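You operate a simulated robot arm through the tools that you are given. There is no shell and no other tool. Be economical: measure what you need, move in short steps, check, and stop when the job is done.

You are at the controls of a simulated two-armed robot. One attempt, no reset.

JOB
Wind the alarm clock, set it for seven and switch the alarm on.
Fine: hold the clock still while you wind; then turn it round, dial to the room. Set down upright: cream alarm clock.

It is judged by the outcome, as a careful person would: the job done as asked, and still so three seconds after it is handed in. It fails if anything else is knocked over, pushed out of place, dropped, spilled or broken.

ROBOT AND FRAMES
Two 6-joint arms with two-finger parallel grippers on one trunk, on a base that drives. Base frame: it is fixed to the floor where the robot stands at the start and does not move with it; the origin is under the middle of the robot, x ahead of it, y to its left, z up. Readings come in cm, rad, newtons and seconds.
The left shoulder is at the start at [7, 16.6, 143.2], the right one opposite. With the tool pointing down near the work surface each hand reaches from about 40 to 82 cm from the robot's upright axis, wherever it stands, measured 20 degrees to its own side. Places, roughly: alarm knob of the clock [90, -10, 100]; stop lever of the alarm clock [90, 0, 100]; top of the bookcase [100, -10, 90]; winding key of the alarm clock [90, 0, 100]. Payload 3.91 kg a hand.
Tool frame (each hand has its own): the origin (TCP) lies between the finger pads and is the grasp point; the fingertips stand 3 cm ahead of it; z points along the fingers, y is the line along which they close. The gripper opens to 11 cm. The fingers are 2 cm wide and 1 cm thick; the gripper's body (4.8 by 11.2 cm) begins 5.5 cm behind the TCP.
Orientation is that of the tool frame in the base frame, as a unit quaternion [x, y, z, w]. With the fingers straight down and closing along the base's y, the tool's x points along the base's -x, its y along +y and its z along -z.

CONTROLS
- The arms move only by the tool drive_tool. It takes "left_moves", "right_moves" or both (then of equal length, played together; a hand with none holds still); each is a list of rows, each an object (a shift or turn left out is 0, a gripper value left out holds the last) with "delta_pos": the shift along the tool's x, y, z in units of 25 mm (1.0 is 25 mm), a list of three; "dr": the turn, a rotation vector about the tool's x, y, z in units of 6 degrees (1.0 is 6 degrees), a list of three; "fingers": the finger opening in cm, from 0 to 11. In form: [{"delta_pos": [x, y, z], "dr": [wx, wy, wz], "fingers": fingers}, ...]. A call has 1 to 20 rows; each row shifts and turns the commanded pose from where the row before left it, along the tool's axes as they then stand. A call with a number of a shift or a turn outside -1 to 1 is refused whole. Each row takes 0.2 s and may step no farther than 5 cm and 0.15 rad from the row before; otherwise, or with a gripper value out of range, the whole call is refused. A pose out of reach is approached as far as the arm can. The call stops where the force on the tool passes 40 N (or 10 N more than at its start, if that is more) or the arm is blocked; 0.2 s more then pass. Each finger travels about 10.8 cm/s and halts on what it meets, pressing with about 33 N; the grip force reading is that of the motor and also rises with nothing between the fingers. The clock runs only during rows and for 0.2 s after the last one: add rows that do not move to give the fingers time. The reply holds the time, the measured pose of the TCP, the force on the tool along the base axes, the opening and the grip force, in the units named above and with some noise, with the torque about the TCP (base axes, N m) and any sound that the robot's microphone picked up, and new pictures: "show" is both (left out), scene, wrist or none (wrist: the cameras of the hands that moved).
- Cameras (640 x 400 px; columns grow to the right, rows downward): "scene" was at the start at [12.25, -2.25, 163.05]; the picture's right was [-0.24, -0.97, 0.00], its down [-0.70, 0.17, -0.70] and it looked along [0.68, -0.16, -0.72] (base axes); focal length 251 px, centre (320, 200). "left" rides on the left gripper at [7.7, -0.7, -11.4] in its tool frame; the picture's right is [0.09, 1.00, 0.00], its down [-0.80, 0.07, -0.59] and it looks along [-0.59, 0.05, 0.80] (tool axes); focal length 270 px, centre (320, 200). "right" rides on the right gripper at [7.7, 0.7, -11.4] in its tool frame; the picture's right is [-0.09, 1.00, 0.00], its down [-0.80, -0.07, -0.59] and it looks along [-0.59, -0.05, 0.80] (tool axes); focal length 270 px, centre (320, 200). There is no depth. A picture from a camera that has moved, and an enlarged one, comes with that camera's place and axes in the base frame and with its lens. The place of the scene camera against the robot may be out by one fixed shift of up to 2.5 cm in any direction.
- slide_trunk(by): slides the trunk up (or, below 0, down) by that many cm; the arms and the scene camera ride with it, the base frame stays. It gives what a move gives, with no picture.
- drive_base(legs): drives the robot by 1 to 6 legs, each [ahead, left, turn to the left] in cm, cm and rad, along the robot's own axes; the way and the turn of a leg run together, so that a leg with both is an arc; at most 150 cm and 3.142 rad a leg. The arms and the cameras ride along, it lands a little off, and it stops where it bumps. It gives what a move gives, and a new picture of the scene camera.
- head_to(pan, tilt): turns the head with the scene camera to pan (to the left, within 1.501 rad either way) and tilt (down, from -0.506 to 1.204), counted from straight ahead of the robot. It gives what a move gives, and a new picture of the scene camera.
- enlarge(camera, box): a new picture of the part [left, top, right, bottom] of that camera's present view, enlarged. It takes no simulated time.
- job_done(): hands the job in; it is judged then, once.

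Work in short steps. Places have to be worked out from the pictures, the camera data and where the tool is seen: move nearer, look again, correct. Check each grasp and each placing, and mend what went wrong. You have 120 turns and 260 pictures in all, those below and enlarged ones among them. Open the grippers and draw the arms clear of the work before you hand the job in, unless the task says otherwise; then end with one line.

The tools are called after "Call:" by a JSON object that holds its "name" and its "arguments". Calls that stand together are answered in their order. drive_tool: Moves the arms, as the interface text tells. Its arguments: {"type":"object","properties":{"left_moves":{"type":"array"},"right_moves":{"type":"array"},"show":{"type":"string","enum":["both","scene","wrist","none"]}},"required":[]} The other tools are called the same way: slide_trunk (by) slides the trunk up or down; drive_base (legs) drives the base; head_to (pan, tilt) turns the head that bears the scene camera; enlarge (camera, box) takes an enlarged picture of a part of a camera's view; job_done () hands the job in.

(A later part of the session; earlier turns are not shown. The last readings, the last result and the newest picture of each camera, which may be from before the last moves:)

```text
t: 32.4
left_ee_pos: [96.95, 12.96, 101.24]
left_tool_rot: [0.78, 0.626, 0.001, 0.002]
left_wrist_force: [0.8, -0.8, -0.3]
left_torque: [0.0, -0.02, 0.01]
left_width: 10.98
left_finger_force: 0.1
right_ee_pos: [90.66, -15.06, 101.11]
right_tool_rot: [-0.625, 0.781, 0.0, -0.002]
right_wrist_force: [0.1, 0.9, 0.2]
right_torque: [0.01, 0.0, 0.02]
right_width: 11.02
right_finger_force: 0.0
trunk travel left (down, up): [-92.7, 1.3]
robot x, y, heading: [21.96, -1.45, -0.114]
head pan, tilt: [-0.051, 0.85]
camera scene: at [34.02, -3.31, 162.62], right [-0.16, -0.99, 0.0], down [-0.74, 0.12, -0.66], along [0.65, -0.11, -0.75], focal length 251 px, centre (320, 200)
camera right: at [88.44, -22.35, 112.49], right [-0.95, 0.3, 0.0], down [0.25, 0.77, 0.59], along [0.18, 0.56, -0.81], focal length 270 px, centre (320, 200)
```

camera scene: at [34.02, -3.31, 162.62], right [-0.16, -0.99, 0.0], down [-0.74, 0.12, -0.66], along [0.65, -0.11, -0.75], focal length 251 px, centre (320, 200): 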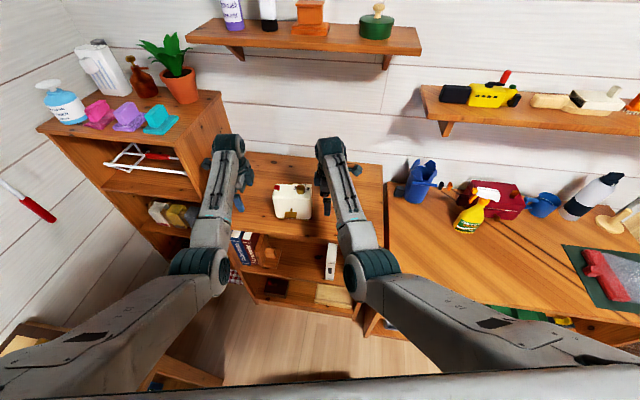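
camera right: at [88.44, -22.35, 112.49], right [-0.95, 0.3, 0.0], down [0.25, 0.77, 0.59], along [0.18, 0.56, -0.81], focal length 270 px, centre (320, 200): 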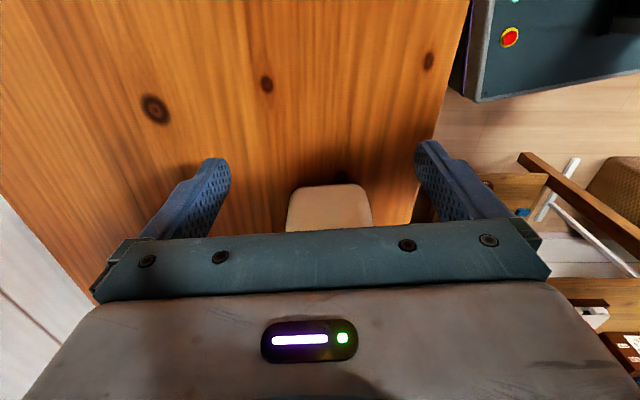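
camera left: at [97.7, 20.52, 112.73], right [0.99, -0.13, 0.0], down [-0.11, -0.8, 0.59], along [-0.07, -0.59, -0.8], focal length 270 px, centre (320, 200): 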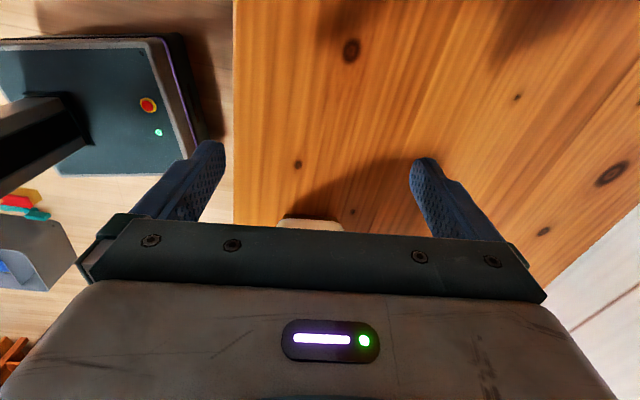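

Centred. Advance 4 cm and check the knob clearance under the palm.

Call:
{"name": "drive_tool", "arguments": {"right_moves": [{"delta_pos": [-0.5, 0, 0]}, {"delta_pos": [-0.5, 0, 0]}, {"delta_pos": [-0.6, 0, 0]}], "show": "both"}}

Call:
{"name": "enlarge", "arguments": {"camera": "scene", "box": [250, 150, 346, 225]}}

```text
t: 33.2
left_ee_pos: [96.87, 12.92, 101.38]
left_tool_rot: [0.78, 0.626, 0.002, 0.002]
left_wrist_force: [0.5, -0.3, -0.1]
left_torque: [0.03, 0.0, 0.02]
left_width: 10.98
left_finger_force: 0.0
right_ee_pos: [91.58, -11.32, 101.34]
right_tool_rot: [-0.624, 0.781, 0.0, -0.001]
right_wrist_force: [0.0, 0.3, 0.8]
right_torque: [0.0, -0.01, -0.01]
right_width: 10.99
right_finger_force: 0.0
trunk travel left (down, up): [-92.7, 1.3]
robot x, y, heading: [21.71, -1.42, -0.111]
head pan, tilt: [-0.051, 0.85]
camera scene: at [33.96, -3.39, 162.62], right [-0.16, -0.99, 0.0], down [-0.74, 0.12, -0.66], along [0.65, -0.11, -0.75], focal length 251 px, centre (320, 200)
camera right: at [89.29, -18.54, 112.64], right [-0.95, 0.3, 0.0], down [0.25, 0.77, 0.59], along [0.18, 0.56, -0.81], focal length 270 px, centre (320, 200)
```

scene: 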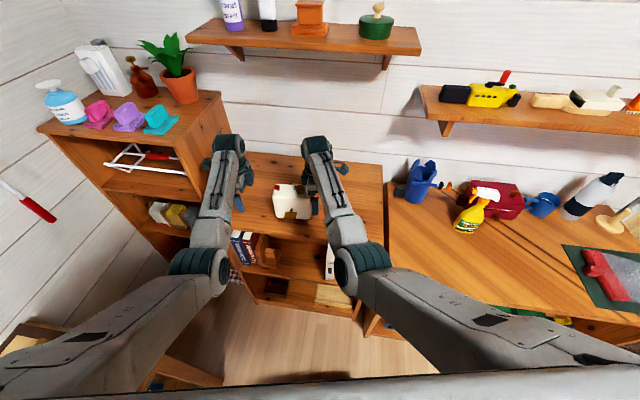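
right: 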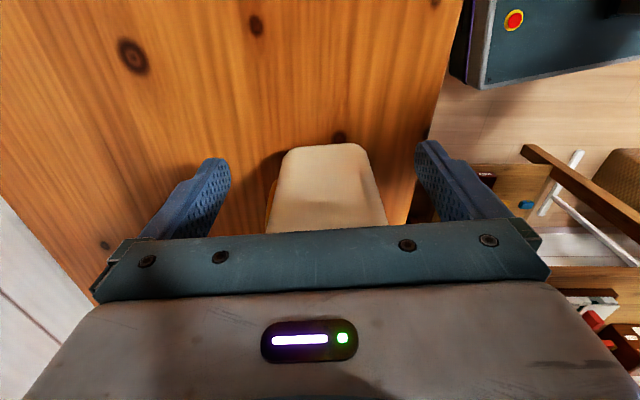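

```text
5.33 times, centred on (298, 188) of scene
camera zoom: at [33.96, -3.39, 162.62], right [-0.16, -0.99, 0.0], down [-0.74, 0.12, -0.66], along [0.65, -0.11, -0.75], focal length 1337 px, centre (437, 267)
```

zoom: 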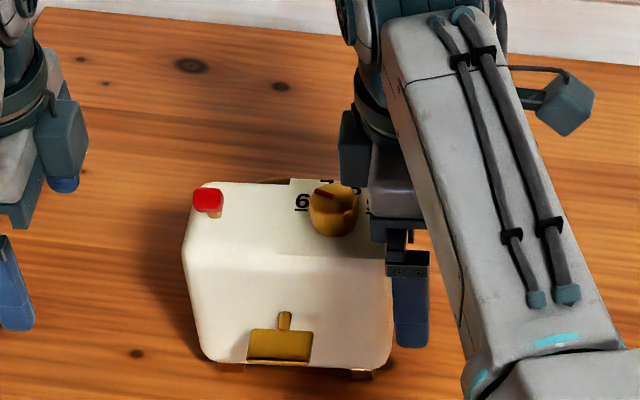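

Advance another 3 cm in small steps, force-guarded.

Call:
{"name": "drive_tool", "arguments": {"right_moves": [{"delta_pos": [-0.25, 0, 0]}, {"delta_pos": [-0.25, 0, 0]}, {"delta_pos": [-0.25, 0, 0]}, {"delta_pos": [-0.25, 0, 0]}, {"delta_pos": [-0.25, 0, 0]}], "show": "wrist"}}

Call:
{"name": "enlarge", "arguments": {"camera": "scene", "box": [250, 150, 346, 225]}}

```text
t: 34.4
left_ee_pos: [96.84, 12.85, 101.32]
left_tool_rot: [0.78, 0.625, 0.002, 0.002]
left_wrist_force: [-0.1, 0.3, 0.0]
left_torque: [0.01, 0.0, -0.02]
left_width: 11.0
left_finger_force: 0.0
right_ee_pos: [92.03, -8.32, 101.32]
right_tool_rot: [-0.625, 0.781, 0.0, -0.002]
right_wrist_force: [1.2, -0.5, 0.5]
right_torque: [0.0, 0.02, 0.0]
right_width: 11.02
right_finger_force: 0.0
trunk travel left (down, up): [-92.7, 1.3]
robot x, y, heading: [22.21, -1.2, -0.116]
head pan, tilt: [-0.051, 0.85]
camera right: at [89.8, -15.54, 112.68], right [-0.95, 0.3, 0.0], down [0.25, 0.77, 0.59], along [0.18, 0.57, -0.81], focal length 270 px, centre (320, 200)
```

right: 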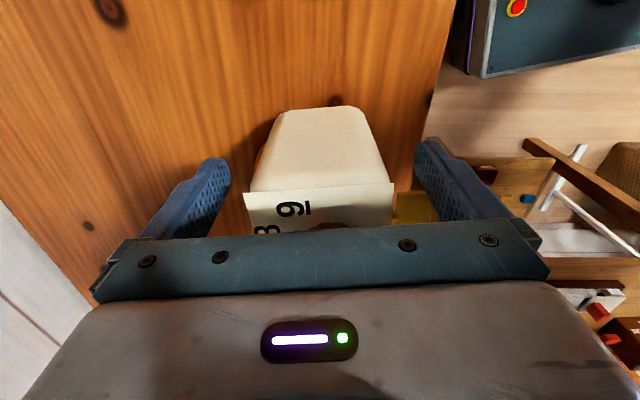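

```text
5.33 times, centred on (298, 188) of scene
camera zoom: at [33.95, -3.39, 162.63], right [-0.16, -0.99, 0.0], down [-0.74, 0.12, -0.66], along [0.65, -0.11, -0.75], focal length 1337 px, centre (437, 267)
```

zoom: 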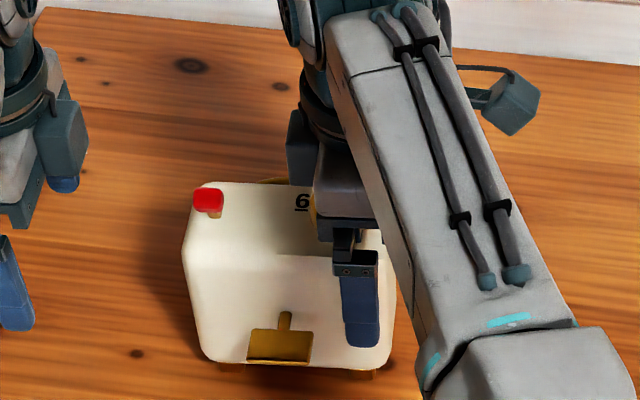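

Position is good, key clear of the back finger. Close the right hand on the clock.

Call:
{"name": "drive_tool", "arguments": {"right_moves": [{"fingers": 9}, {"fingers": 8}, {"fingers": 7}, {"fingers": 6}, {"fingers": 5}, {"fingers": 5}], "show": "none"}}

Call:
{"name": "enlarge", "arguments": {"camera": "scene", "box": [250, 150, 346, 225]}}

```text
t: 35.8
left_ee_pos: [96.77, 12.8, 101.43]
left_tool_rot: [0.78, 0.626, 0.002, 0.001]
left_wrist_force: [0.0, 0.5, 0.3]
left_torque: [0.0, -0.02, 0.03]
left_width: 11.01
left_finger_force: 0.1
right_ee_pos: [92.01, -8.29, 101.34]
right_tool_rot: [-0.624, 0.781, 0.0, -0.001]
right_wrist_force: [0.7, -0.4, -0.1]
right_torque: [0.18, -0.27, -0.09]
right_width: 7.16
right_finger_force: 32.9
trunk travel left (down, up): [-92.7, 1.3]
robot x, y, heading: [21.86, -1.39, -0.115]
head pan, tilt: [-0.051, 0.85]
```

```text
5.33 times, centred on (298, 188) of scene
camera zoom: at [33.95, -3.44, 162.63], right [-0.16, -0.99, 0.0], down [-0.74, 0.12, -0.66], along [0.65, -0.11, -0.75], focal length 1337 px, centre (437, 267)
```

zoom: 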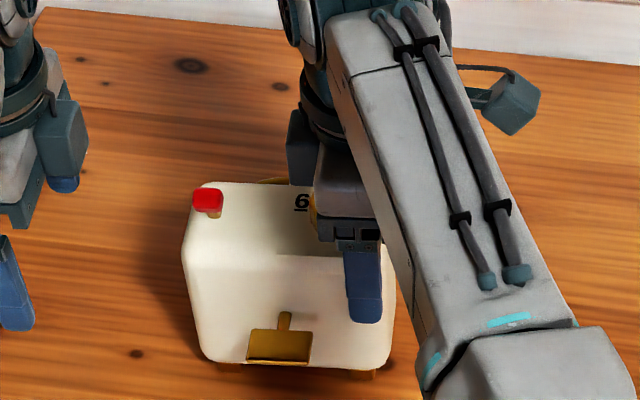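

Held at 7.16 cm. Now rotate the left hand back to yaw 0 beside the clock.

Call:
{"name": "drive_tool", "arguments": {"left_moves": [{"dr": [0, 0, -1]}, {"dr": [0, 0, -1]}, {"dr": [0, 0, -1]}, {"dr": [0, 0, -1]}, {"dr": [0, 0, -1]}, {"dr": [0, 0, -1]}, {"dr": [0, 0, -1]}, {"dr": [0, 0, -1]}, {"dr": [0, 0, -1]}, {"dr": [0, 0, -1]}, {"dr": [0, 0, -1]}, {"dr": [0, 0, -1]}, {"dr": [0, 0, -1]}, {"dr": [0, 0, -1]}, {"dr": [0, 0, -0.1]}, {"delta_pos": [0.4, 0.4, 0]}, {"delta_pos": [0.4, 0.4, 0]}, {"delta_pos": [0.4, 0, 0]}], "show": "none"}}

```text
t: 39.6
left_ee_pos: [94.49, 15.7, 101.13]
left_tool_rot: [0.155, 0.988, 0.001, 0.003]
left_wrist_force: [0.2, 0.2, -0.2]
left_torque: [0.0, 0.0, -0.03]
left_width: 10.99
left_finger_force: 0.0
right_ee_pos: [91.88, -8.47, 101.32]
right_tool_rot: [-0.625, 0.781, 0.0, -0.001]
right_wrist_force: [1.2, -0.6, 1.4]
right_torque: [0.0, -0.34, -0.1]
right_width: 7.15
right_finger_force: 32.6
trunk travel left (down, up): [-92.7, 1.3]
robot x, y, heading: [21.67, -1.56, -0.114]
head pan, tilt: [-0.051, 0.85]
```

Fix the yaw by −5°, move back toward me, then tilt the left hand to horizontal.

Call:
{"name": "drive_tool", "arguments": {"left_moves": [{"delta_pos": [0.8, 0, 0], "dr": [0, 0, -0.85]}, {"delta_pos": [0.8, 0, 0]}, {"delta_pos": [0.8, 0, 0]}, {"delta_pos": [0.8, 0, 0]}, {"dr": [0, -1, 0]}, {"dr": [0, -1, 0]}, {"dr": [0, -1, 0]}, {"dr": [0, -1, 0]}, {"dr": [0, -1, 0]}, {"dr": [0, -1, 0]}, {"dr": [0, -1, 0]}, {"dr": [0, -1, 0]}, {"dr": [0, -1, 0]}, {"dr": [0, -1, 0]}, {"dr": [0, -1, 0]}, {"dr": [0, -1, 0]}, {"dr": [0, -1, 0]}, {"dr": [0, -1, 0]}, {"dr": [0, -1, 0]}], "show": "scene"}}

```text
t: 43.6
left_ee_pos: [86.72, 17.4, 101.07]
left_tool_rot: [0.082, 0.711, -0.079, 0.693]
left_wrist_force: [-0.2, 0.6, -0.2]
left_torque: [0.0, 0.03, 0.0]
left_width: 10.98
left_finger_force: 0.1
right_ee_pos: [92.08, -8.36, 101.22]
right_tool_rot: [-0.625, 0.78, -0.001, -0.002]
right_wrist_force: [-0.2, -0.7, 0.5]
right_torque: [-0.05, -0.07, -0.05]
right_width: 7.17
right_finger_force: 32.3
trunk travel left (down, up): [-92.7, 1.3]
robot x, y, heading: [21.79, -1.44, -0.119]
head pan, tilt: [-0.051, 0.85]
camera scene: at [33.92, -3.45, 162.63], right [-0.16, -0.99, 0.0], down [-0.74, 0.12, -0.66], along [0.65, -0.11, -0.75], focal length 251 px, centre (320, 200)
```

scene: 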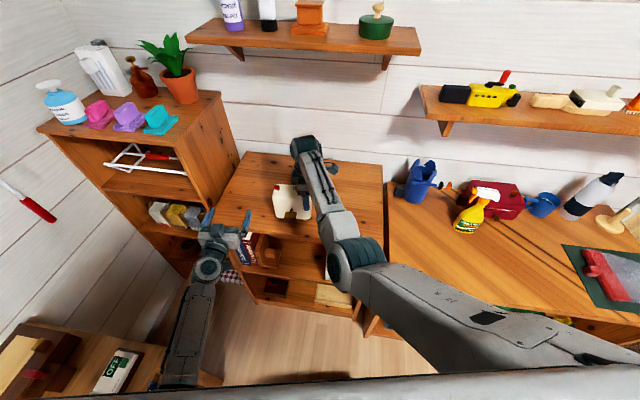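

Left is horizontal with correct yaw. I back off a bit, move right onto the key's axis and lower to the key's height, then look.

Call:
{"name": "drive_tool", "arguments": {"left_moves": [{"delta_pos": [0, -0.5, -0.95], "dr": [0, -0.23, 0]}, {"delta_pos": [0, -0.5, -0.95]}, {"delta_pos": [0.2, -1, 0]}, {"delta_pos": [0.3, -1, 0]}, {"delta_pos": [0.3, -1, 0]}, {"delta_pos": [0.3, -1, 0]}, {"delta_pos": [0.3, -1, 0]}, {"delta_pos": [0.3, -1, 0]}, {"delta_pos": [0.2, -0.85, 0]}], "show": "both"}}

Call:
{"name": "enlarge", "arguments": {"camera": "scene", "box": [240, 165, 336, 240]}}

```text
t: 45.8
left_ee_pos: [78.3, 3.15, 95.04]
left_tool_rot: [0.119, 0.689, -0.052, 0.713]
left_wrist_force: [-0.8, 0.1, -0.6]
left_torque: [0.03, 0.02, 0.05]
left_width: 11.0
left_finger_force: 0.0
right_ee_pos: [91.92, -8.4, 101.29]
right_tool_rot: [-0.625, 0.781, 0.0, -0.001]
right_wrist_force: [-1.3, -1.7, -0.1]
right_torque: [-0.03, -0.12, -0.02]
right_width: 7.18
right_finger_force: 32.7
trunk travel left (down, up): [-92.7, 1.3]
robot x, y, heading: [21.77, -1.53, -0.109]
head pan, tilt: [-0.051, 0.85]
stopped in row 9 (left hand): the arm was blocked; the commanded pose is now the measured one
camera scene: at [33.92, -3.43, 162.63], right [-0.16, -0.99, 0.0], down [-0.74, 0.12, -0.66], along [0.65, -0.11, -0.75], focal length 251 px, centre (320, 200)
camera left: at [67.32, 5.95, 87.07], right [0.24, 0.97, 0.01], down [-0.6, 0.14, 0.79], along [0.77, -0.2, 0.61], focal length 270 px, centre (320, 200)
```

scene: 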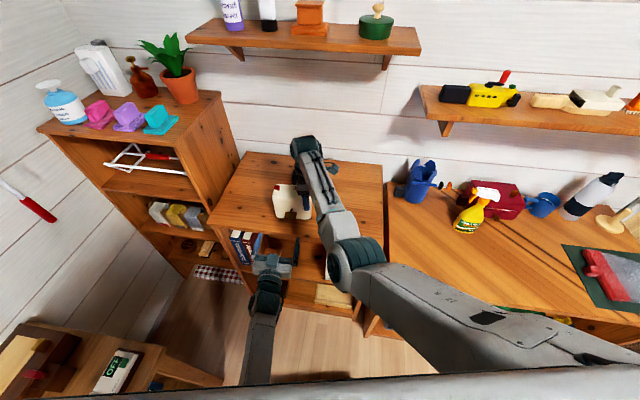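
left: 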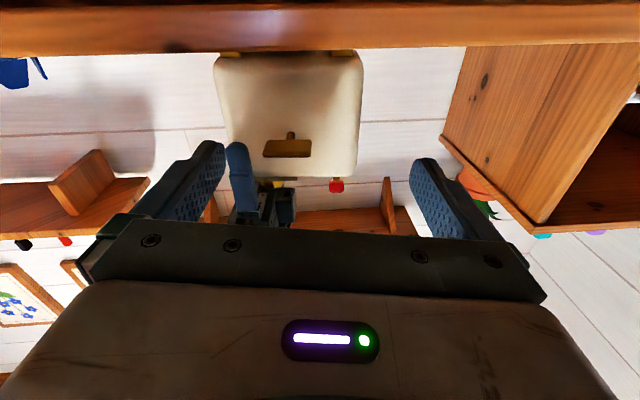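

```text
5.33 times, centred on (288, 202) of scene
camera zoom: at [33.92, -3.43, 162.63], right [-0.16, -0.99, 0.0], down [-0.74, 0.12, -0.66], along [0.65, -0.11, -0.75], focal length 1337 px, centre (491, 187)
```

zoom: 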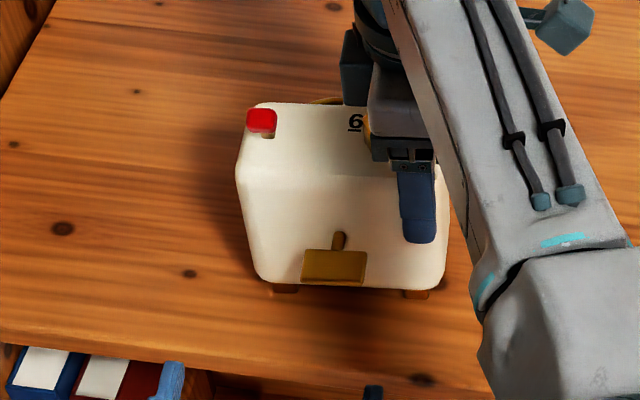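

Great view from below: key bow is about 2.6 cm right, 2.4 cm up and 9.5 cm ahead of the left TCP. The blocking was a wrist limit that eases farther out, so I go forward, right and up, correcting the small roll.

Call:
{"name": "drive_tool", "arguments": {"left_moves": [{"delta_pos": [-0.3, 0, 0.5], "dr": [-0.2, 0.2, -0.5]}, {"delta_pos": [-0.3, 0, 0.5], "dr": [0, 0, -0.4]}, {"delta_pos": [-0.3, -0.3, 0.4]}, {"delta_pos": [0, -0.35, 0.1]}, {"delta_pos": [0, -0.35, 0]}], "show": "wrist"}}

```text
t: 47.2
left_ee_pos: [81.13, 2.89, 95.66]
left_tool_rot: [0.108, 0.705, -0.054, 0.699]
left_wrist_force: [-0.4, 0.0, -0.3]
left_torque: [0.01, -0.02, 0.01]
left_width: 11.01
left_finger_force: 0.1
right_ee_pos: [92.03, -8.3, 101.4]
right_tool_rot: [-0.625, 0.78, 0.0, -0.001]
right_wrist_force: [-0.3, -1.4, -1.4]
right_torque: [0.0, -0.14, -0.07]
right_width: 7.2
right_finger_force: 32.7
trunk travel left (down, up): [-92.7, 1.3]
robot x, y, heading: [22.09, -1.2, -0.116]
head pan, tilt: [-0.051, 0.85]
stopped in row 5 (left hand): the arm was blocked; the commanded pose is now the measured one
camera left: at [69.77, 5.45, 88.15], right [0.23, 0.97, -0.01], down [-0.56, 0.14, 0.81], along [0.79, -0.18, 0.58], focal length 270 px, centre (320, 200)
```

left: 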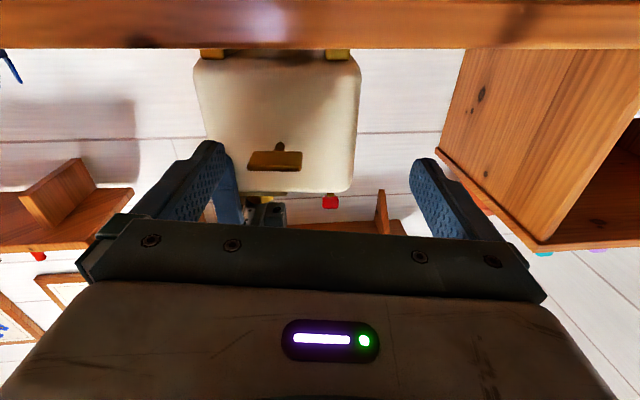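

Still blocked though no tool force; I'd like to see the left arm's pose to learn what limits it.

Call:
{"name": "head_to", "arguments": {"pan": 0.1, "tilt": 1.2}}

```text
t: 48.1
left_ee_pos: [81.2, 2.78, 95.71]
left_tool_rot: [0.108, 0.705, -0.053, 0.699]
left_wrist_force: [-0.3, 0.7, -0.1]
left_torque: [-0.02, 0.01, 0.0]
left_width: 10.98
left_finger_force: 0.1
right_ee_pos: [92.05, -8.37, 101.17]
right_tool_rot: [-0.625, 0.781, 0.0, -0.002]
right_wrist_force: [-0.1, -0.2, 0.4]
right_torque: [0.06, -0.16, -0.02]
right_width: 7.18
right_finger_force: 33.3
trunk travel left (down, up): [-92.7, 1.3]
robot x, y, heading: [21.89, -1.56, -0.118]
head pan, tilt: [0.099, 1.201]
camera scene: at [31.81, -2.26, 160.26], right [-0.01, -1.0, 0.0], down [-0.93, 0.01, -0.36], along [0.36, -0.01, -0.93], focal length 251 px, centre (320, 200)
```

scene: 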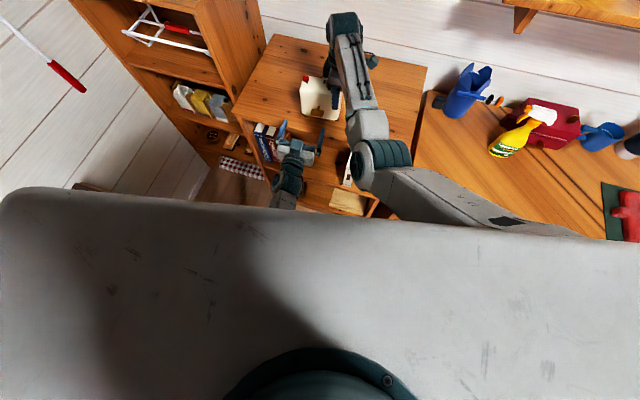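

The shoulder slab hides it, but the left arm is too folded for that approach. A diagonal approach suits it better: I'll yaw the held clock ~36° clockwise so its back faces front-left. First move the left hand away to the left.

Call:
{"name": "drive_tool", "arguments": {"left_moves": [{"delta_pos": [0, 1, -0.2]}, {"delta_pos": [0, 1, -0.2]}, {"delta_pos": [0, 1, 0]}, {"delta_pos": [0, 1, 0]}, {"delta_pos": [0, 1, 0]}, {"delta_pos": [-0.3, 0.6, 0]}], "show": "none"}}

Call:
{"name": "head_to", "arguments": {"pan": -0.05, "tilt": 0.85}}

```text
t: 49.5
left_ee_pos: [83.25, 16.76, 97.47]
left_tool_rot: [0.107, 0.705, -0.055, 0.699]
left_wrist_force: [0.6, -0.1, 0.5]
left_torque: [-0.02, 0.0, -0.01]
left_width: 11.0
left_finger_force: 0.0
right_ee_pos: [92.05, -8.35, 101.26]
right_tool_rot: [-0.625, 0.781, 0.0, -0.001]
right_wrist_force: [-0.5, 0.5, 0.3]
right_torque: [0.13, -0.15, -0.03]
right_width: 7.17
right_finger_force: 33.6
trunk travel left (down, up): [-92.7, 1.3]
robot x, y, heading: [22.17, -1.1, -0.111]
head pan, tilt: [0.099, 1.201]
```

```text
t: 50.3
left_ee_pos: [83.3, 16.81, 97.41]
left_tool_rot: [0.107, 0.705, -0.054, 0.699]
left_wrist_force: [0.5, -0.5, -0.2]
left_torque: [0.01, 0.06, 0.04]
left_width: 11.0
left_finger_force: 0.0
right_ee_pos: [91.98, -8.43, 101.28]
right_tool_rot: [-0.625, 0.781, 0.001, -0.001]
right_wrist_force: [-0.3, 0.3, 0.0]
right_torque: [0.08, -0.13, -0.07]
right_width: 7.16
right_finger_force: 32.4
trunk travel left (down, up): [-92.7, 1.3]
robot x, y, heading: [21.68, -1.15, -0.116]
head pan, tilt: [-0.051, 0.85]
camera scene: at [33.92, -3.44, 162.62], right [-0.16, -0.99, 0.0], down [-0.74, 0.12, -0.66], along [0.65, -0.11, -0.75], focal length 251 px, centre (320, 200)
```

scene: 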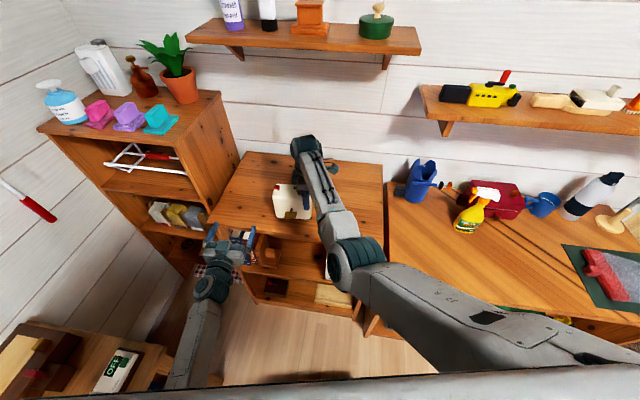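

Lift the clock about 1 cm and check weight/grip before turning.

Call:
{"name": "drive_tool", "arguments": {"right_moves": [{"delta_pos": [0, 0, -0.2]}, {"delta_pos": [0, 0, -0.2]}, {}], "show": "none"}}

Call:
{"name": "enlarge", "arguments": {"camera": "scene", "box": [240, 165, 336, 240]}}

```text
t: 51.1
left_ee_pos: [83.33, 16.78, 97.46]
left_tool_rot: [0.107, 0.705, -0.055, 0.699]
left_wrist_force: [-0.1, -0.3, 0.4]
left_torque: [0.0, 0.0, -0.03]
left_width: 10.98
left_finger_force: 0.0
right_ee_pos: [92.04, -8.42, 102.31]
right_tool_rot: [-0.624, 0.782, 0.002, -0.002]
right_wrist_force: [0.0, 0.2, -3.7]
right_torque: [-0.18, 0.08, 0.04]
right_width: 7.17
right_finger_force: 33.2
trunk travel left (down, up): [-92.7, 1.3]
robot x, y, heading: [21.98, -1.16, -0.118]
head pan, tilt: [-0.051, 0.85]
```

```text
5.33 times, centred on (288, 202) of scene
camera zoom: at [34.03, -3.44, 162.62], right [-0.16, -0.99, 0.0], down [-0.74, 0.12, -0.66], along [0.65, -0.11, -0.75], focal length 1337 px, centre (491, 187)
```

zoom: 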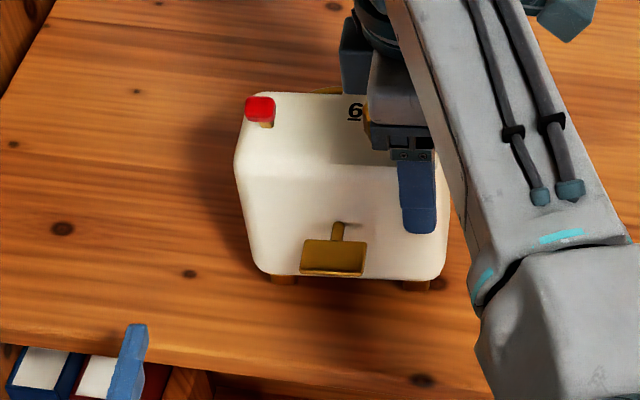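

Lifted level, weight ~3.7 N. Now shift and yaw it 36° clockwise, then set back down.

Call:
{"name": "drive_tool", "arguments": {"right_moves": [{"delta_pos": [-0.3, 0.43, 0]}, {"delta_pos": [-0.28, 0.44, 0]}, {"dr": [0, 0, 1]}, {"dr": [0, 0, 1]}, {"dr": [0, 0, 1]}, {"dr": [0, 0, 1]}, {"dr": [0, 0, 1]}, {"dr": [0, 0, 1]}, {}, {"delta_pos": [0, 0, 0.2]}, {"delta_pos": [0, 0, 0.2]}, {"delta_pos": [0, 0, 0.04]}], "show": "scene"}}

Call:
{"name": "enlarge", "arguments": {"camera": "scene", "box": [240, 165, 336, 240]}}

```text
t: 53.7
left_ee_pos: [83.06, 16.76, 97.61]
left_tool_rot: [0.109, 0.704, -0.054, 0.7]
left_wrist_force: [-0.4, -0.2, -0.5]
left_torque: [0.02, 0.02, 0.03]
left_width: 10.99
left_finger_force: 0.1
right_ee_pos: [91.19, -8.58, 101.35]
right_tool_rot: [-0.347, 0.938, -0.008, 0.002]
right_wrist_force: [6.4, -2.5, 19.9]
right_torque: [0.33, -0.49, -0.27]
right_width: 7.19
right_finger_force: 33.1
right hand out of reach, approached as far as the arm can: row 2
trunk travel left (down, up): [-92.7, 1.3]
robot x, y, heading: [22.01, -1.34, -0.111]
head pan, tilt: [-0.051, 0.85]
camera scene: at [33.66, -3.49, 162.69], right [-0.16, -0.99, 0.0], down [-0.74, 0.12, -0.66], along [0.65, -0.11, -0.75], focal length 251 px, centre (320, 200)
```

scene: 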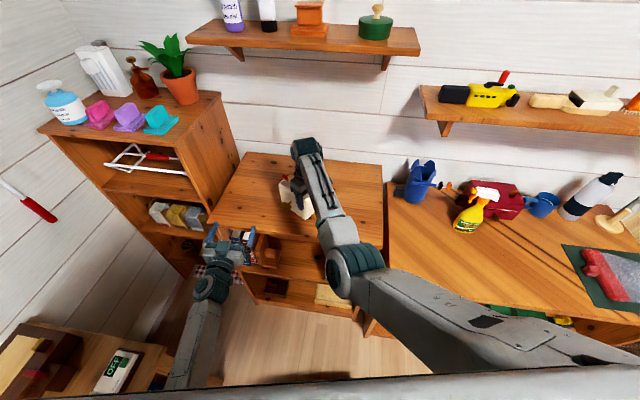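

```text
5.33 times, centred on (288, 202) of scene
camera zoom: at [33.66, -3.49, 162.69], right [-0.16, -0.99, 0.0], down [-0.74, 0.12, -0.66], along [0.65, -0.11, -0.75], focal length 1337 px, centre (491, 187)
```

zoom: 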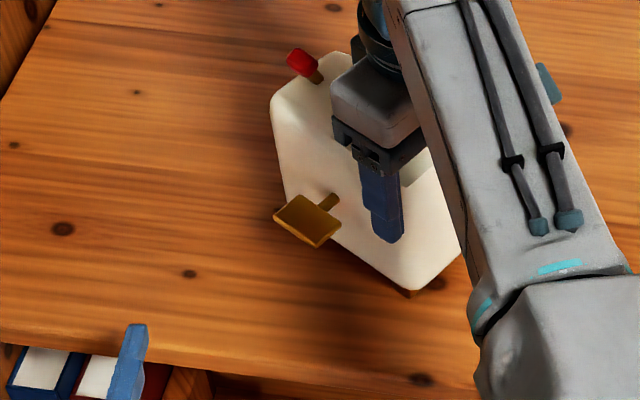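

Clock's back now faces front-left as wanted (press force a bit high, I'll ease it up 1 mm). Rotate the left hand to yaw −49° and bring it in front of the key.

Call:
{"name": "drive_tool", "arguments": {"left_moves": [{"dr": [1, 0, 0]}, {"dr": [1, 0, 0]}, {"dr": [1, 0, 0]}, {"dr": [1, 0, 0]}, {"dr": [1, 0, 0]}, {"dr": [1, 0, 0]}, {"dr": [0, 0, -0.75]}, {"delta_pos": [0, -0.8, 0]}, {"delta_pos": [0, -0.8, 0.4]}, {"delta_pos": [0, -0.8, 0.6]}, {"delta_pos": [0, 0, 0.8]}, {"delta_pos": [0, 0, 0.8]}], "right_moves": [{"delta_pos": [0, 0, -0.03]}, {}, {}, {}, {}, {}, {}, {}, {}, {}, {}, {}], "show": "both"}}

```text
t: 56.3
left_ee_pos: [82.72, 7.47, 97.63]
left_tool_rot: [0.293, 0.666, -0.293, 0.621]
left_wrist_force: [0.3, 0.2, -0.2]
left_torque: [0.01, -0.03, -0.01]
left_width: 10.99
left_finger_force: 0.1
right_ee_pos: [91.08, -8.56, 101.32]
right_tool_rot: [-0.348, 0.938, -0.006, 0.0]
right_wrist_force: [3.5, -2.9, 17.9]
right_torque: [0.03, 0.12, -0.04]
right_width: 7.18
right_finger_force: 33.4
trunk travel left (down, up): [-92.7, 1.3]
robot x, y, heading: [21.85, -1.01, -0.115]
head pan, tilt: [-0.051, 0.85]
camera scene: at [33.66, -3.57, 162.65], right [-0.16, -0.99, 0.0], down [-0.74, 0.12, -0.66], along [0.65, -0.11, -0.75], focal length 251 px, centre (320, 200)
camera right: at [84.89, -12.92, 112.67], right [-0.58, 0.81, -0.01], down [0.65, 0.48, 0.59], along [0.49, 0.34, -0.81], focal length 270 px, centre (320, 200)
camera left: at [74.29, 15.85, 90.5], right [0.75, 0.66, -0.11], down [-0.29, 0.47, 0.83], along [0.6, -0.59, 0.54], focal length 270 px, centre (320, 200)
```

scene: 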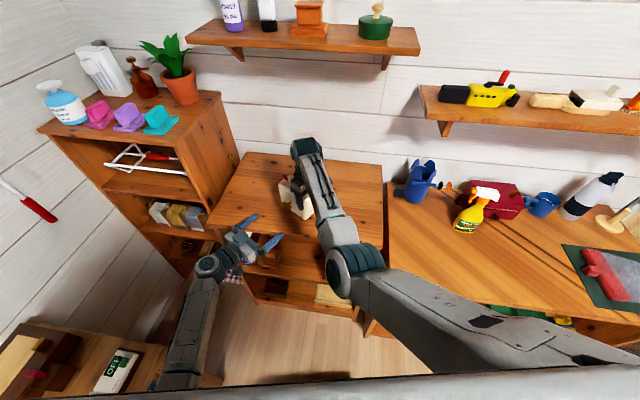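
right: 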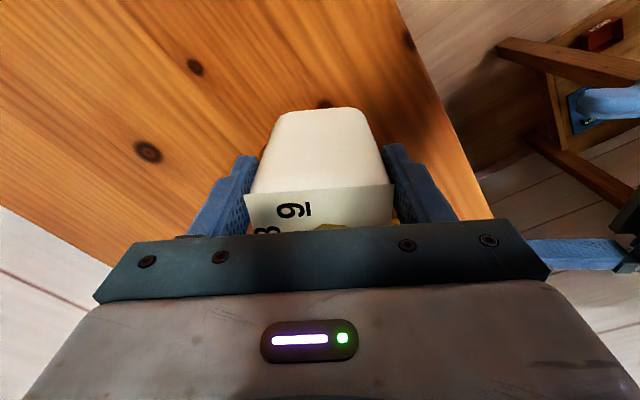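
left: 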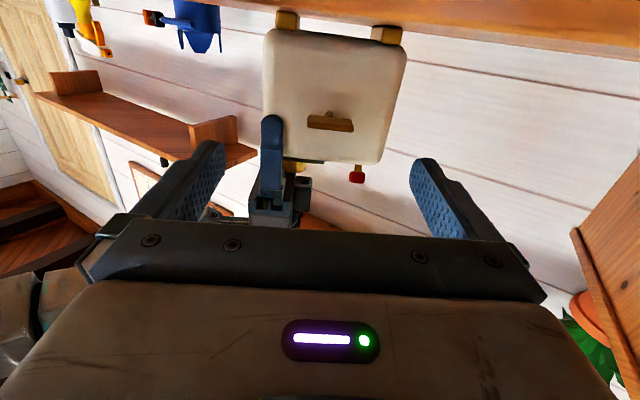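

Key's bow is nearly centred (0.8 cm to tool +y). I fix pitch/roll, shift 0.8 cm, and then roll the hand −90° so the fingers will close above and below the flat bow.

Call:
{"name": "drive_tool", "arguments": {"left_moves": [{"delta_pos": [0, 0.32, 0], "dr": [0, -0.56, 0.25]}, {"dr": [0, 0, -1]}, {"dr": [0, 0, -1]}, {"dr": [0, 0, -1]}, {"dr": [0, 0, -1]}, {"dr": [0, 0, -1]}, {"dr": [0, 0, -1]}, {"dr": [0, 0, -1]}, {"dr": [0, 0, -1]}, {"dr": [0, 0, -1]}, {"dr": [0, 0, -1]}, {"dr": [0, 0, -1]}, {"dr": [0, 0, -1]}, {"dr": [0, 0, -1]}, {"dr": [0, 0, -1]}, {"dr": [0, 0, -1]}], "show": "both"}}

```text
t: 59.7
left_ee_pos: [83.56, 8.15, 97.5]
left_tool_rot: [0.247, -0.661, 0.664, -0.248]
left_wrist_force: [0.2, 0.3, 0.0]
left_torque: [0.01, 0.03, 0.0]
left_width: 11.02
left_finger_force: 0.0
right_ee_pos: [91.14, -8.59, 101.25]
right_tool_rot: [-0.348, 0.937, -0.007, -0.001]
right_wrist_force: [2.9, -2.4, 18.4]
right_torque: [0.14, 0.1, -0.01]
right_width: 7.19
right_finger_force: 33.1
trunk travel left (down, up): [-92.7, 1.3]
robot x, y, heading: [21.55, -1.09, -0.114]
head pan, tilt: [-0.051, 0.85]
camera scene: at [33.63, -3.46, 162.66], right [-0.16, -0.99, 0.0], down [-0.74, 0.12, -0.66], along [0.65, -0.11, -0.75], focal length 251 px, centre (320, 200)
camera left: at [70.13, 11.8, 98.08], right [-0.07, -0.06, -1.0], down [0.21, 0.97, -0.07], along [0.97, -0.22, -0.05], focal length 270 px, centre (320, 200)
```

scene: 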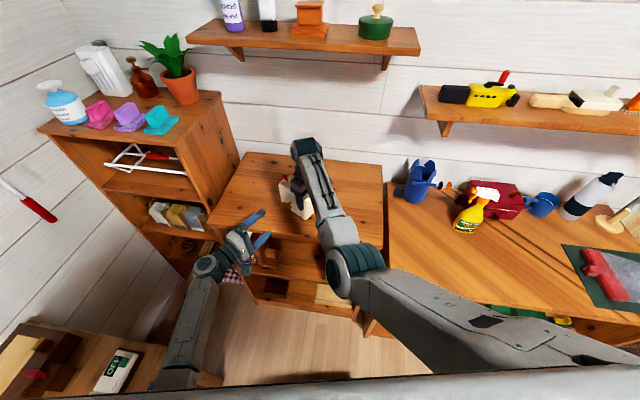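
left: 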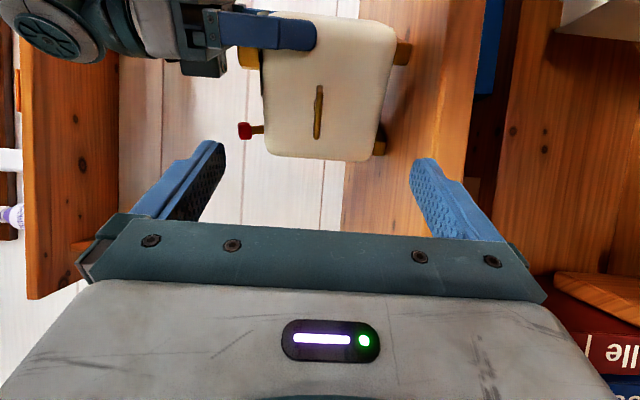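

Aligned: bow is edge-on at the image centre column. Narrow the fingers to 5 cm and advance 6 cm.

Call:
{"name": "drive_tool", "arguments": {"left_moves": [{"fingers": 8}, {"delta_pos": [0, 0, 0.6], "fingers": 5}, {"delta_pos": [0, 0, 0.6]}, {"delta_pos": [0, 0, 0.6]}, {"delta_pos": [0, 0, 0.6]}], "show": "both"}}

Call:
{"name": "enlarge", "arguments": {"camera": "scene", "box": [224, 165, 320, 240]}}

```text
t: 60.9
left_ee_pos: [87.46, 3.69, 97.43]
left_tool_rot: [0.248, -0.661, 0.663, -0.249]
left_wrist_force: [-0.1, -0.7, -0.8]
left_torque: [0.03, 0.0, 0.02]
left_width: 4.99
left_finger_force: 0.2
right_ee_pos: [91.09, -8.62, 101.24]
right_tool_rot: [-0.348, 0.938, -0.006, 0.0]
right_wrist_force: [3.4, -1.8, 17.8]
right_torque: [0.19, 0.15, -0.06]
right_width: 7.2
right_finger_force: 33.4
trunk travel left (down, up): [-92.7, 1.3]
robot x, y, heading: [22.17, -1.42, -0.112]
head pan, tilt: [-0.051, 0.85]
camera scene: at [33.64, -3.5, 162.66], right [-0.16, -0.99, 0.0], down [-0.74, 0.12, -0.66], along [0.65, -0.11, -0.75], focal length 251 px, centre (320, 200)
camera left: at [74.11, 7.2, 98.11], right [-0.07, -0.06, -1.0], down [0.21, 0.97, -0.07], along [0.97, -0.22, -0.05], focal length 270 px, centre (320, 200)
```

scene: 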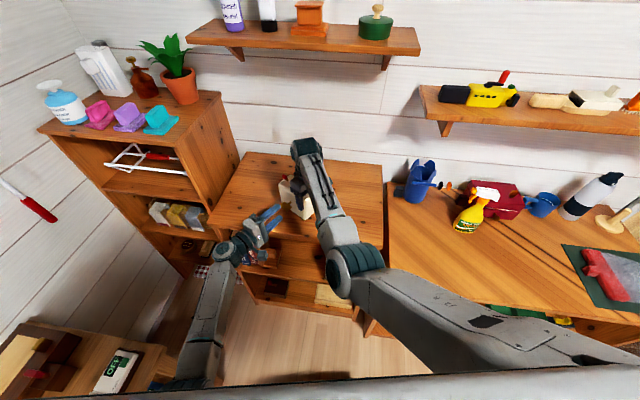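
left: 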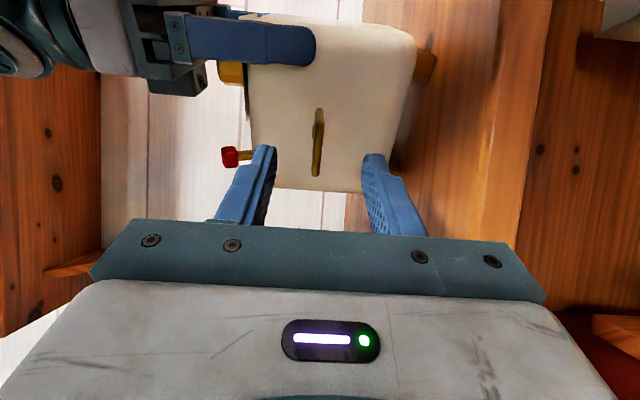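

```text
5.33 times, centred on (272, 202) of scene
camera zoom: at [33.64, -3.5, 162.66], right [-0.16, -0.99, 0.0], down [-0.74, 0.12, -0.66], along [0.65, -0.11, -0.75], focal length 1337 px, centre (576, 187)
```

zoom: 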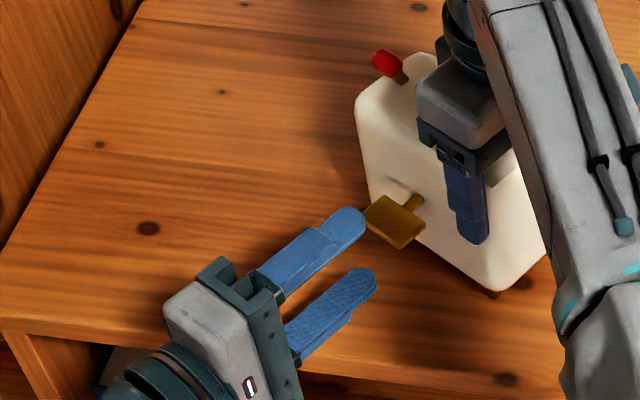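

Fingertips are just at the bow's outer edge, straddling it. Advance 2.2 cm and close.

Call:
{"name": "drive_tool", "arguments": {"left_moves": [{"delta_pos": [0.1, 0, 0.3]}, {"delta_pos": [0, 0, 0.3]}, {"delta_pos": [0, 0, 0.28]}, {"fingers": 3}, {"fingers": 1}, {"fingers": 0}, {"fingers": 0}], "show": "wrist"}}

Call:
{"name": "enlarge", "arguments": {"camera": "scene", "box": [224, 165, 320, 240]}}

```text
t: 62.5
left_ee_pos: [88.69, 1.77, 97.71]
left_tool_rot: [0.247, -0.66, 0.665, -0.248]
left_wrist_force: [-1.8, -0.3, 9.6]
left_torque: [-0.22, -0.25, -0.12]
left_width: 0.51
left_finger_force: 33.2
right_ee_pos: [91.05, -8.62, 101.29]
right_tool_rot: [-0.348, 0.938, -0.007, 0.0]
right_wrist_force: [8.4, -0.7, 12.6]
right_torque: [-0.41, -0.12, -0.31]
right_width: 7.19
right_finger_force: 33.0
trunk travel left (down, up): [-92.7, 1.3]
robot x, y, heading: [22.21, -1.32, -0.114]
head pan, tilt: [-0.051, 0.85]
camera left: at [75.32, 5.38, 98.22], right [-0.06, -0.06, -1.0], down [0.22, 0.97, -0.07], along [0.97, -0.22, -0.05], focal length 270 px, centre (320, 200)
```

left: 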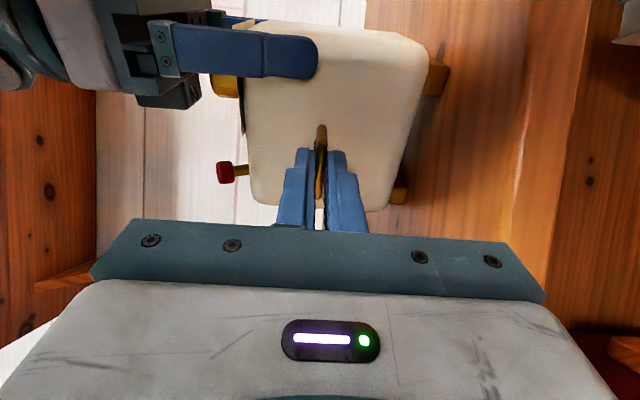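

```text
5.33 times, centred on (272, 202) of scene
camera zoom: at [33.61, -3.44, 162.66], right [-0.16, -0.99, 0.0], down [-0.74, 0.12, -0.66], along [0.65, -0.11, -0.75], focal length 1337 px, centre (576, 187)
```

zoom: 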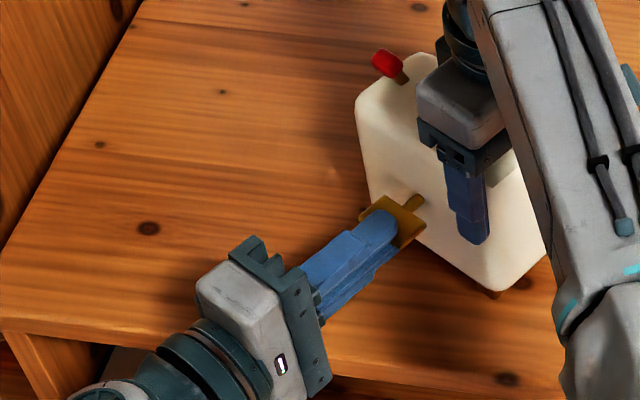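

The bow is gripped (0.51 cm). Wind clockwise (as seen from the back): first 30°, watching torque and sound.

Call:
{"name": "drive_tool", "arguments": {"left_moves": [{"delta_pos": [0, -0.04, 0]}, {"dr": [0, 0, 1]}, {"dr": [0, 0, 1]}, {"dr": [0, 0, 1]}, {"dr": [0, 0, 1]}, {"dr": [0, 0, 1]}], "show": "wrist"}}

```text
t: 63.9
left_ee_pos: [88.8, 1.76, 97.54]
left_tool_rot: [-0.066, 0.703, -0.577, 0.411]
left_wrist_force: [5.9, -14.0, -0.5]
left_torque: [-0.19, -0.11, 0.37]
left_width: 0.49
left_finger_force: 33.0
right_ee_pos: [91.14, -8.65, 101.27]
right_tool_rot: [-0.348, 0.937, -0.006, -0.001]
right_wrist_force: [-1.7, 7.7, 21.3]
right_torque: [0.84, 0.5, -0.06]
right_width: 7.19
right_finger_force: 32.9
trunk travel left (down, up): [-92.7, 1.3]
robot x, y, heading: [21.9, -1.32, -0.116]
head pan, tilt: [-0.051, 0.85]
camera left: at [75.9, 5.83, 94.22], right [0.32, 0.28, -0.91], down [0.16, 0.93, 0.34], along [0.93, -0.25, 0.25], focal length 270 px, centre (320, 200)
```

left: 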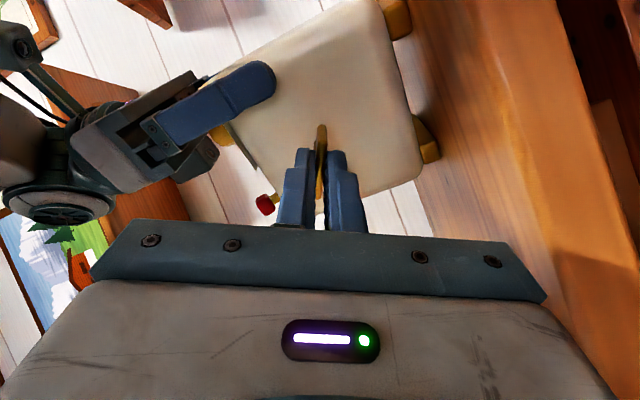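

The key turns with the hand and the clock is still. Continue another 60°.

Call:
{"name": "drive_tool", "arguments": {"left_moves": [{"delta_pos": [0, 0, 0.04], "dr": [0, 0, 1]}, {"dr": [0, 0, 1]}, {"dr": [0, 0, 1]}, {"dr": [0, 0, 1]}, {"dr": [0, 0, 1]}, {"dr": [0, 0, 1]}, {"dr": [0, 0, 1]}, {"dr": [0, 0, 1]}, {"dr": [0, 0, 1]}, {"dr": [0, 0, 1]}], "show": "wrist"}}

```text
t: 66.1
left_ee_pos: [88.84, 1.94, 97.45]
left_tool_rot: [0.293, 0.643, -0.293, 0.644]
left_wrist_force: [4.4, 27.0, -2.8]
left_torque: [-0.35, -0.25, 0.51]
left_width: 0.5
left_finger_force: 33.1
right_ee_pos: [91.12, -8.68, 101.05]
right_tool_rot: [-0.349, 0.937, -0.008, -0.001]
right_wrist_force: [-0.2, -23.1, 17.3]
right_torque: [0.61, 0.68, 0.35]
right_width: 7.22
right_finger_force: 32.9
trunk travel left (down, up): [-92.7, 1.3]
robot x, y, heading: [22.17, -1.19, -0.112]
head pan, tilt: [-0.051, 0.85]
camera left: at [80.76, 10.08, 89.69], right [0.75, 0.65, -0.09], down [-0.34, 0.49, 0.8], along [0.57, -0.57, 0.59], focal length 270 px, centre (320, 200)
```

left: 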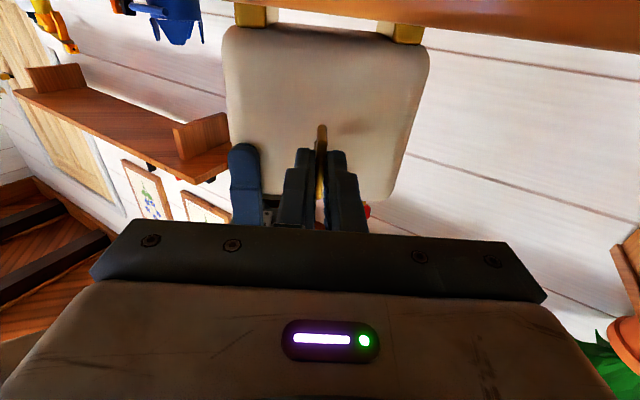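

Lateral force is growing (27 N), so I relax the offset by a couple mm and continue 48°.

Call:
{"name": "drive_tool", "arguments": {"left_moves": [{"delta_pos": [0, 0.06, -0.04]}, {"dr": [0, 0, 1]}, {"dr": [0, 0, 1]}, {"dr": [0, 0, 1]}, {"dr": [0, 0, 1]}, {"dr": [0, 0, 1]}, {"dr": [0, 0, 1]}, {"dr": [0, 0, 1]}, {"dr": [0, 0, 1]}], "show": "wrist"}}

```text
t: 68.1
left_ee_pos: [88.92, 2.05, 97.41]
left_tool_rot: [0.529, 0.467, -0.006, 0.708]
left_wrist_force: [12.1, 14.6, -2.5]
left_torque: [0.34, 0.32, 0.9]
left_width: 0.52
left_finger_force: 33.3
right_ee_pos: [91.07, -8.55, 101.02]
right_tool_rot: [-0.348, 0.937, -0.008, -0.001]
right_wrist_force: [-8.8, -10.6, 16.2]
right_torque: [0.3, 0.23, 0.61]
right_width: 7.2
right_finger_force: 33.1
trunk travel left (down, up): [-92.7, 1.3]
robot x, y, heading: [21.53, -1.05, -0.113]
head pan, tilt: [-0.051, 0.85]
camera left: at [85.34, 14.08, 91.8], right [0.55, 0.48, 0.68], down [-0.81, 0.09, 0.59], along [0.22, -0.87, 0.44], focal length 270 px, centre (320, 200)
```

left: 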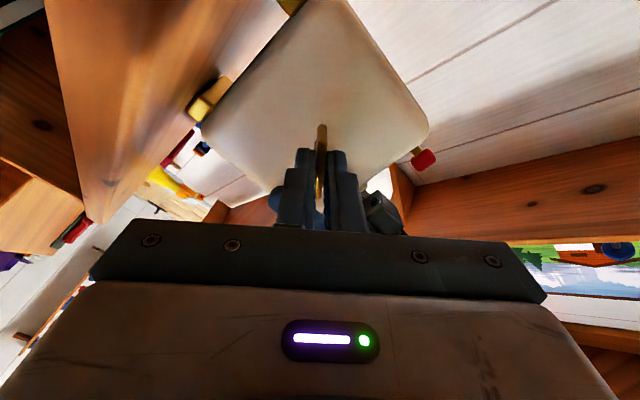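

138° so far, clock steady. Continue 42°.

Call:
{"name": "drive_tool", "arguments": {"left_moves": [{"delta_pos": [0, 0.04, -0.03], "dr": [0, 0, 1]}, {"dr": [0, 0, 1]}, {"dr": [0, 0, 1]}, {"dr": [0, 0, 1]}, {"dr": [0, 0, 1]}, {"dr": [0, 0, 1]}, {"dr": [0, 0, 1]}], "show": "wrist"}}

```text
t: 69.5
left_ee_pos: [88.0, 2.01, 99.47]
left_tool_rot: [0.646, 0.302, 0.193, 0.674]
left_wrist_force: [13.4, -18.8, -9.9]
left_torque: [0.15, 0.11, -0.12]
left_width: 0.52
left_finger_force: 32.8
left hand out of reach, approached as far as the arm can: row 5, 6
right_ee_pos: [91.1, -8.7, 101.06]
right_tool_rot: [-0.347, 0.938, -0.004, -0.002]
right_wrist_force: [-14.8, 19.1, 5.8]
right_torque: [1.1, 0.52, 1.02]
right_width: 7.37
right_finger_force: 33.2
trunk travel left (down, up): [-92.7, 1.3]
robot x, y, heading: [22.07, -1.5, -0.111]
head pan, tilt: [-0.051, 0.85]
stopped in row 6 (left hand): the force on the tool passed its limit (the readings are from after the stop); the commanded pose is now the measured one
camera left: at [86.11, 15.66, 97.86], right [0.19, 0.15, 0.97], down [-0.98, -0.06, 0.21], along [0.09, -0.99, 0.13], focal length 270 px, centre (320, 200)
```

left: 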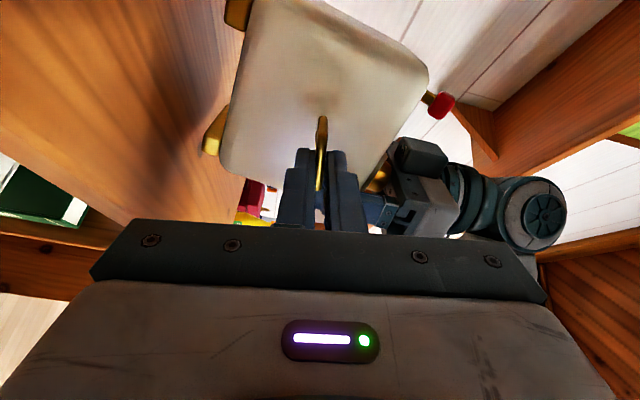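

Roll limit reached (~+65°) and the hand was pushed up ~2 cm. Check the clock in the scene, before releasing.

Call:
{"name": "enlarge", "arguments": {"camera": "scene", "box": [224, 155, 336, 240]}}

```text
4.71 times, centred on (280, 198) of scene
camera zoom: at [33.92, -3.42, 162.61], right [-0.16, -0.99, 0.0], down [-0.74, 0.12, -0.66], along [0.65, -0.11, -0.75], focal length 1180 px, centre (508, 212)
```

zoom: 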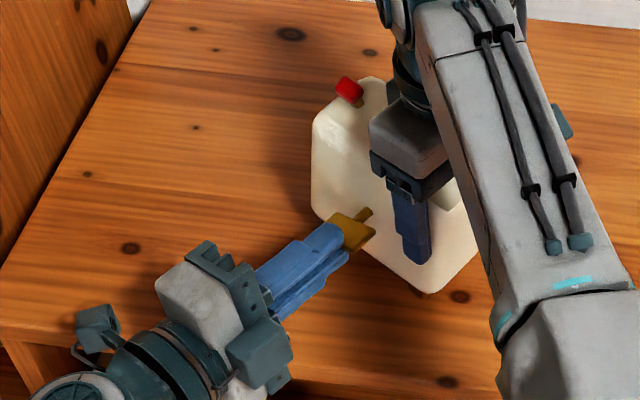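

The clock's left end was lifted slightly by that. I'll lower the left hand back 2 cm (still gripping) to seat the clock on its feet.

Call:
{"name": "drive_tool", "arguments": {"left_moves": [{"delta_pos": [0.03, -0.2, 0], "dr": [0, 0, -0.5]}, {"delta_pos": [0.03, -0.2, 0], "dr": [0, 0, -0.5]}, {"delta_pos": [0.03, -0.2, 0], "dr": [0, 0, -0.5]}, {"delta_pos": [0.03, -0.2, 0]}], "show": "wrist"}}

Call:
{"name": "enlarge", "arguments": {"camera": "scene", "box": [224, 155, 336, 240]}}

```text
t: 70.5
left_ee_pos: [87.97, 2.27, 97.83]
left_tool_rot: [0.619, 0.349, 0.141, 0.689]
left_wrist_force: [8.2, -9.5, 24.8]
left_torque: [-0.64, -0.49, -0.22]
left_width: 0.51
left_finger_force: 32.9
right_ee_pos: [91.1, -8.67, 101.1]
right_tool_rot: [-0.347, 0.938, -0.005, -0.001]
right_wrist_force: [-4.1, 13.6, -13.3]
right_torque: [-1.22, 0.0, 0.76]
right_width: 7.28
right_finger_force: 32.4
trunk travel left (down, up): [-92.7, 1.3]
robot x, y, heading: [22.06, -1.12, -0.114]
head pan, tilt: [-0.051, 0.85]
camera left: at [85.81, 15.55, 94.95], right [0.3, 0.25, 0.92], down [-0.95, -0.04, 0.32], along [0.12, -0.97, 0.22], focal length 270 px, centre (320, 200)
```

left: 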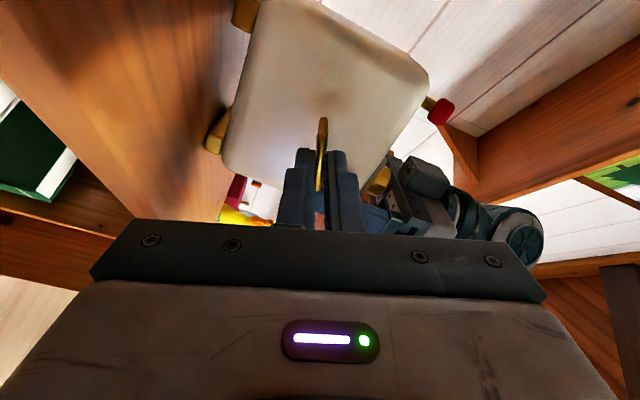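

```text
4.71 times, centred on (280, 198) of scene
camera zoom: at [33.79, -3.33, 162.67], right [-0.16, -0.99, 0.0], down [-0.74, 0.12, -0.66], along [0.65, -0.11, -0.75], focal length 1180 px, centre (508, 212)
```

zoom: 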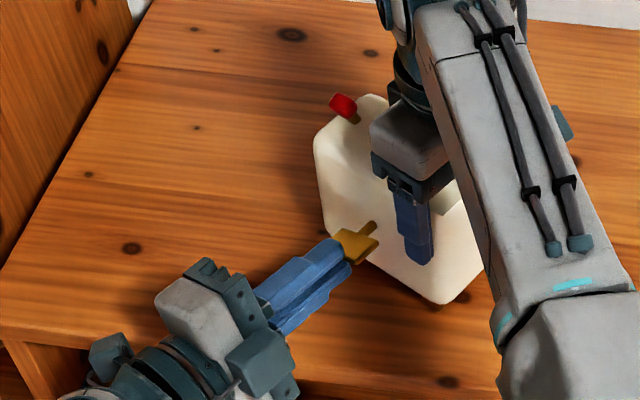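

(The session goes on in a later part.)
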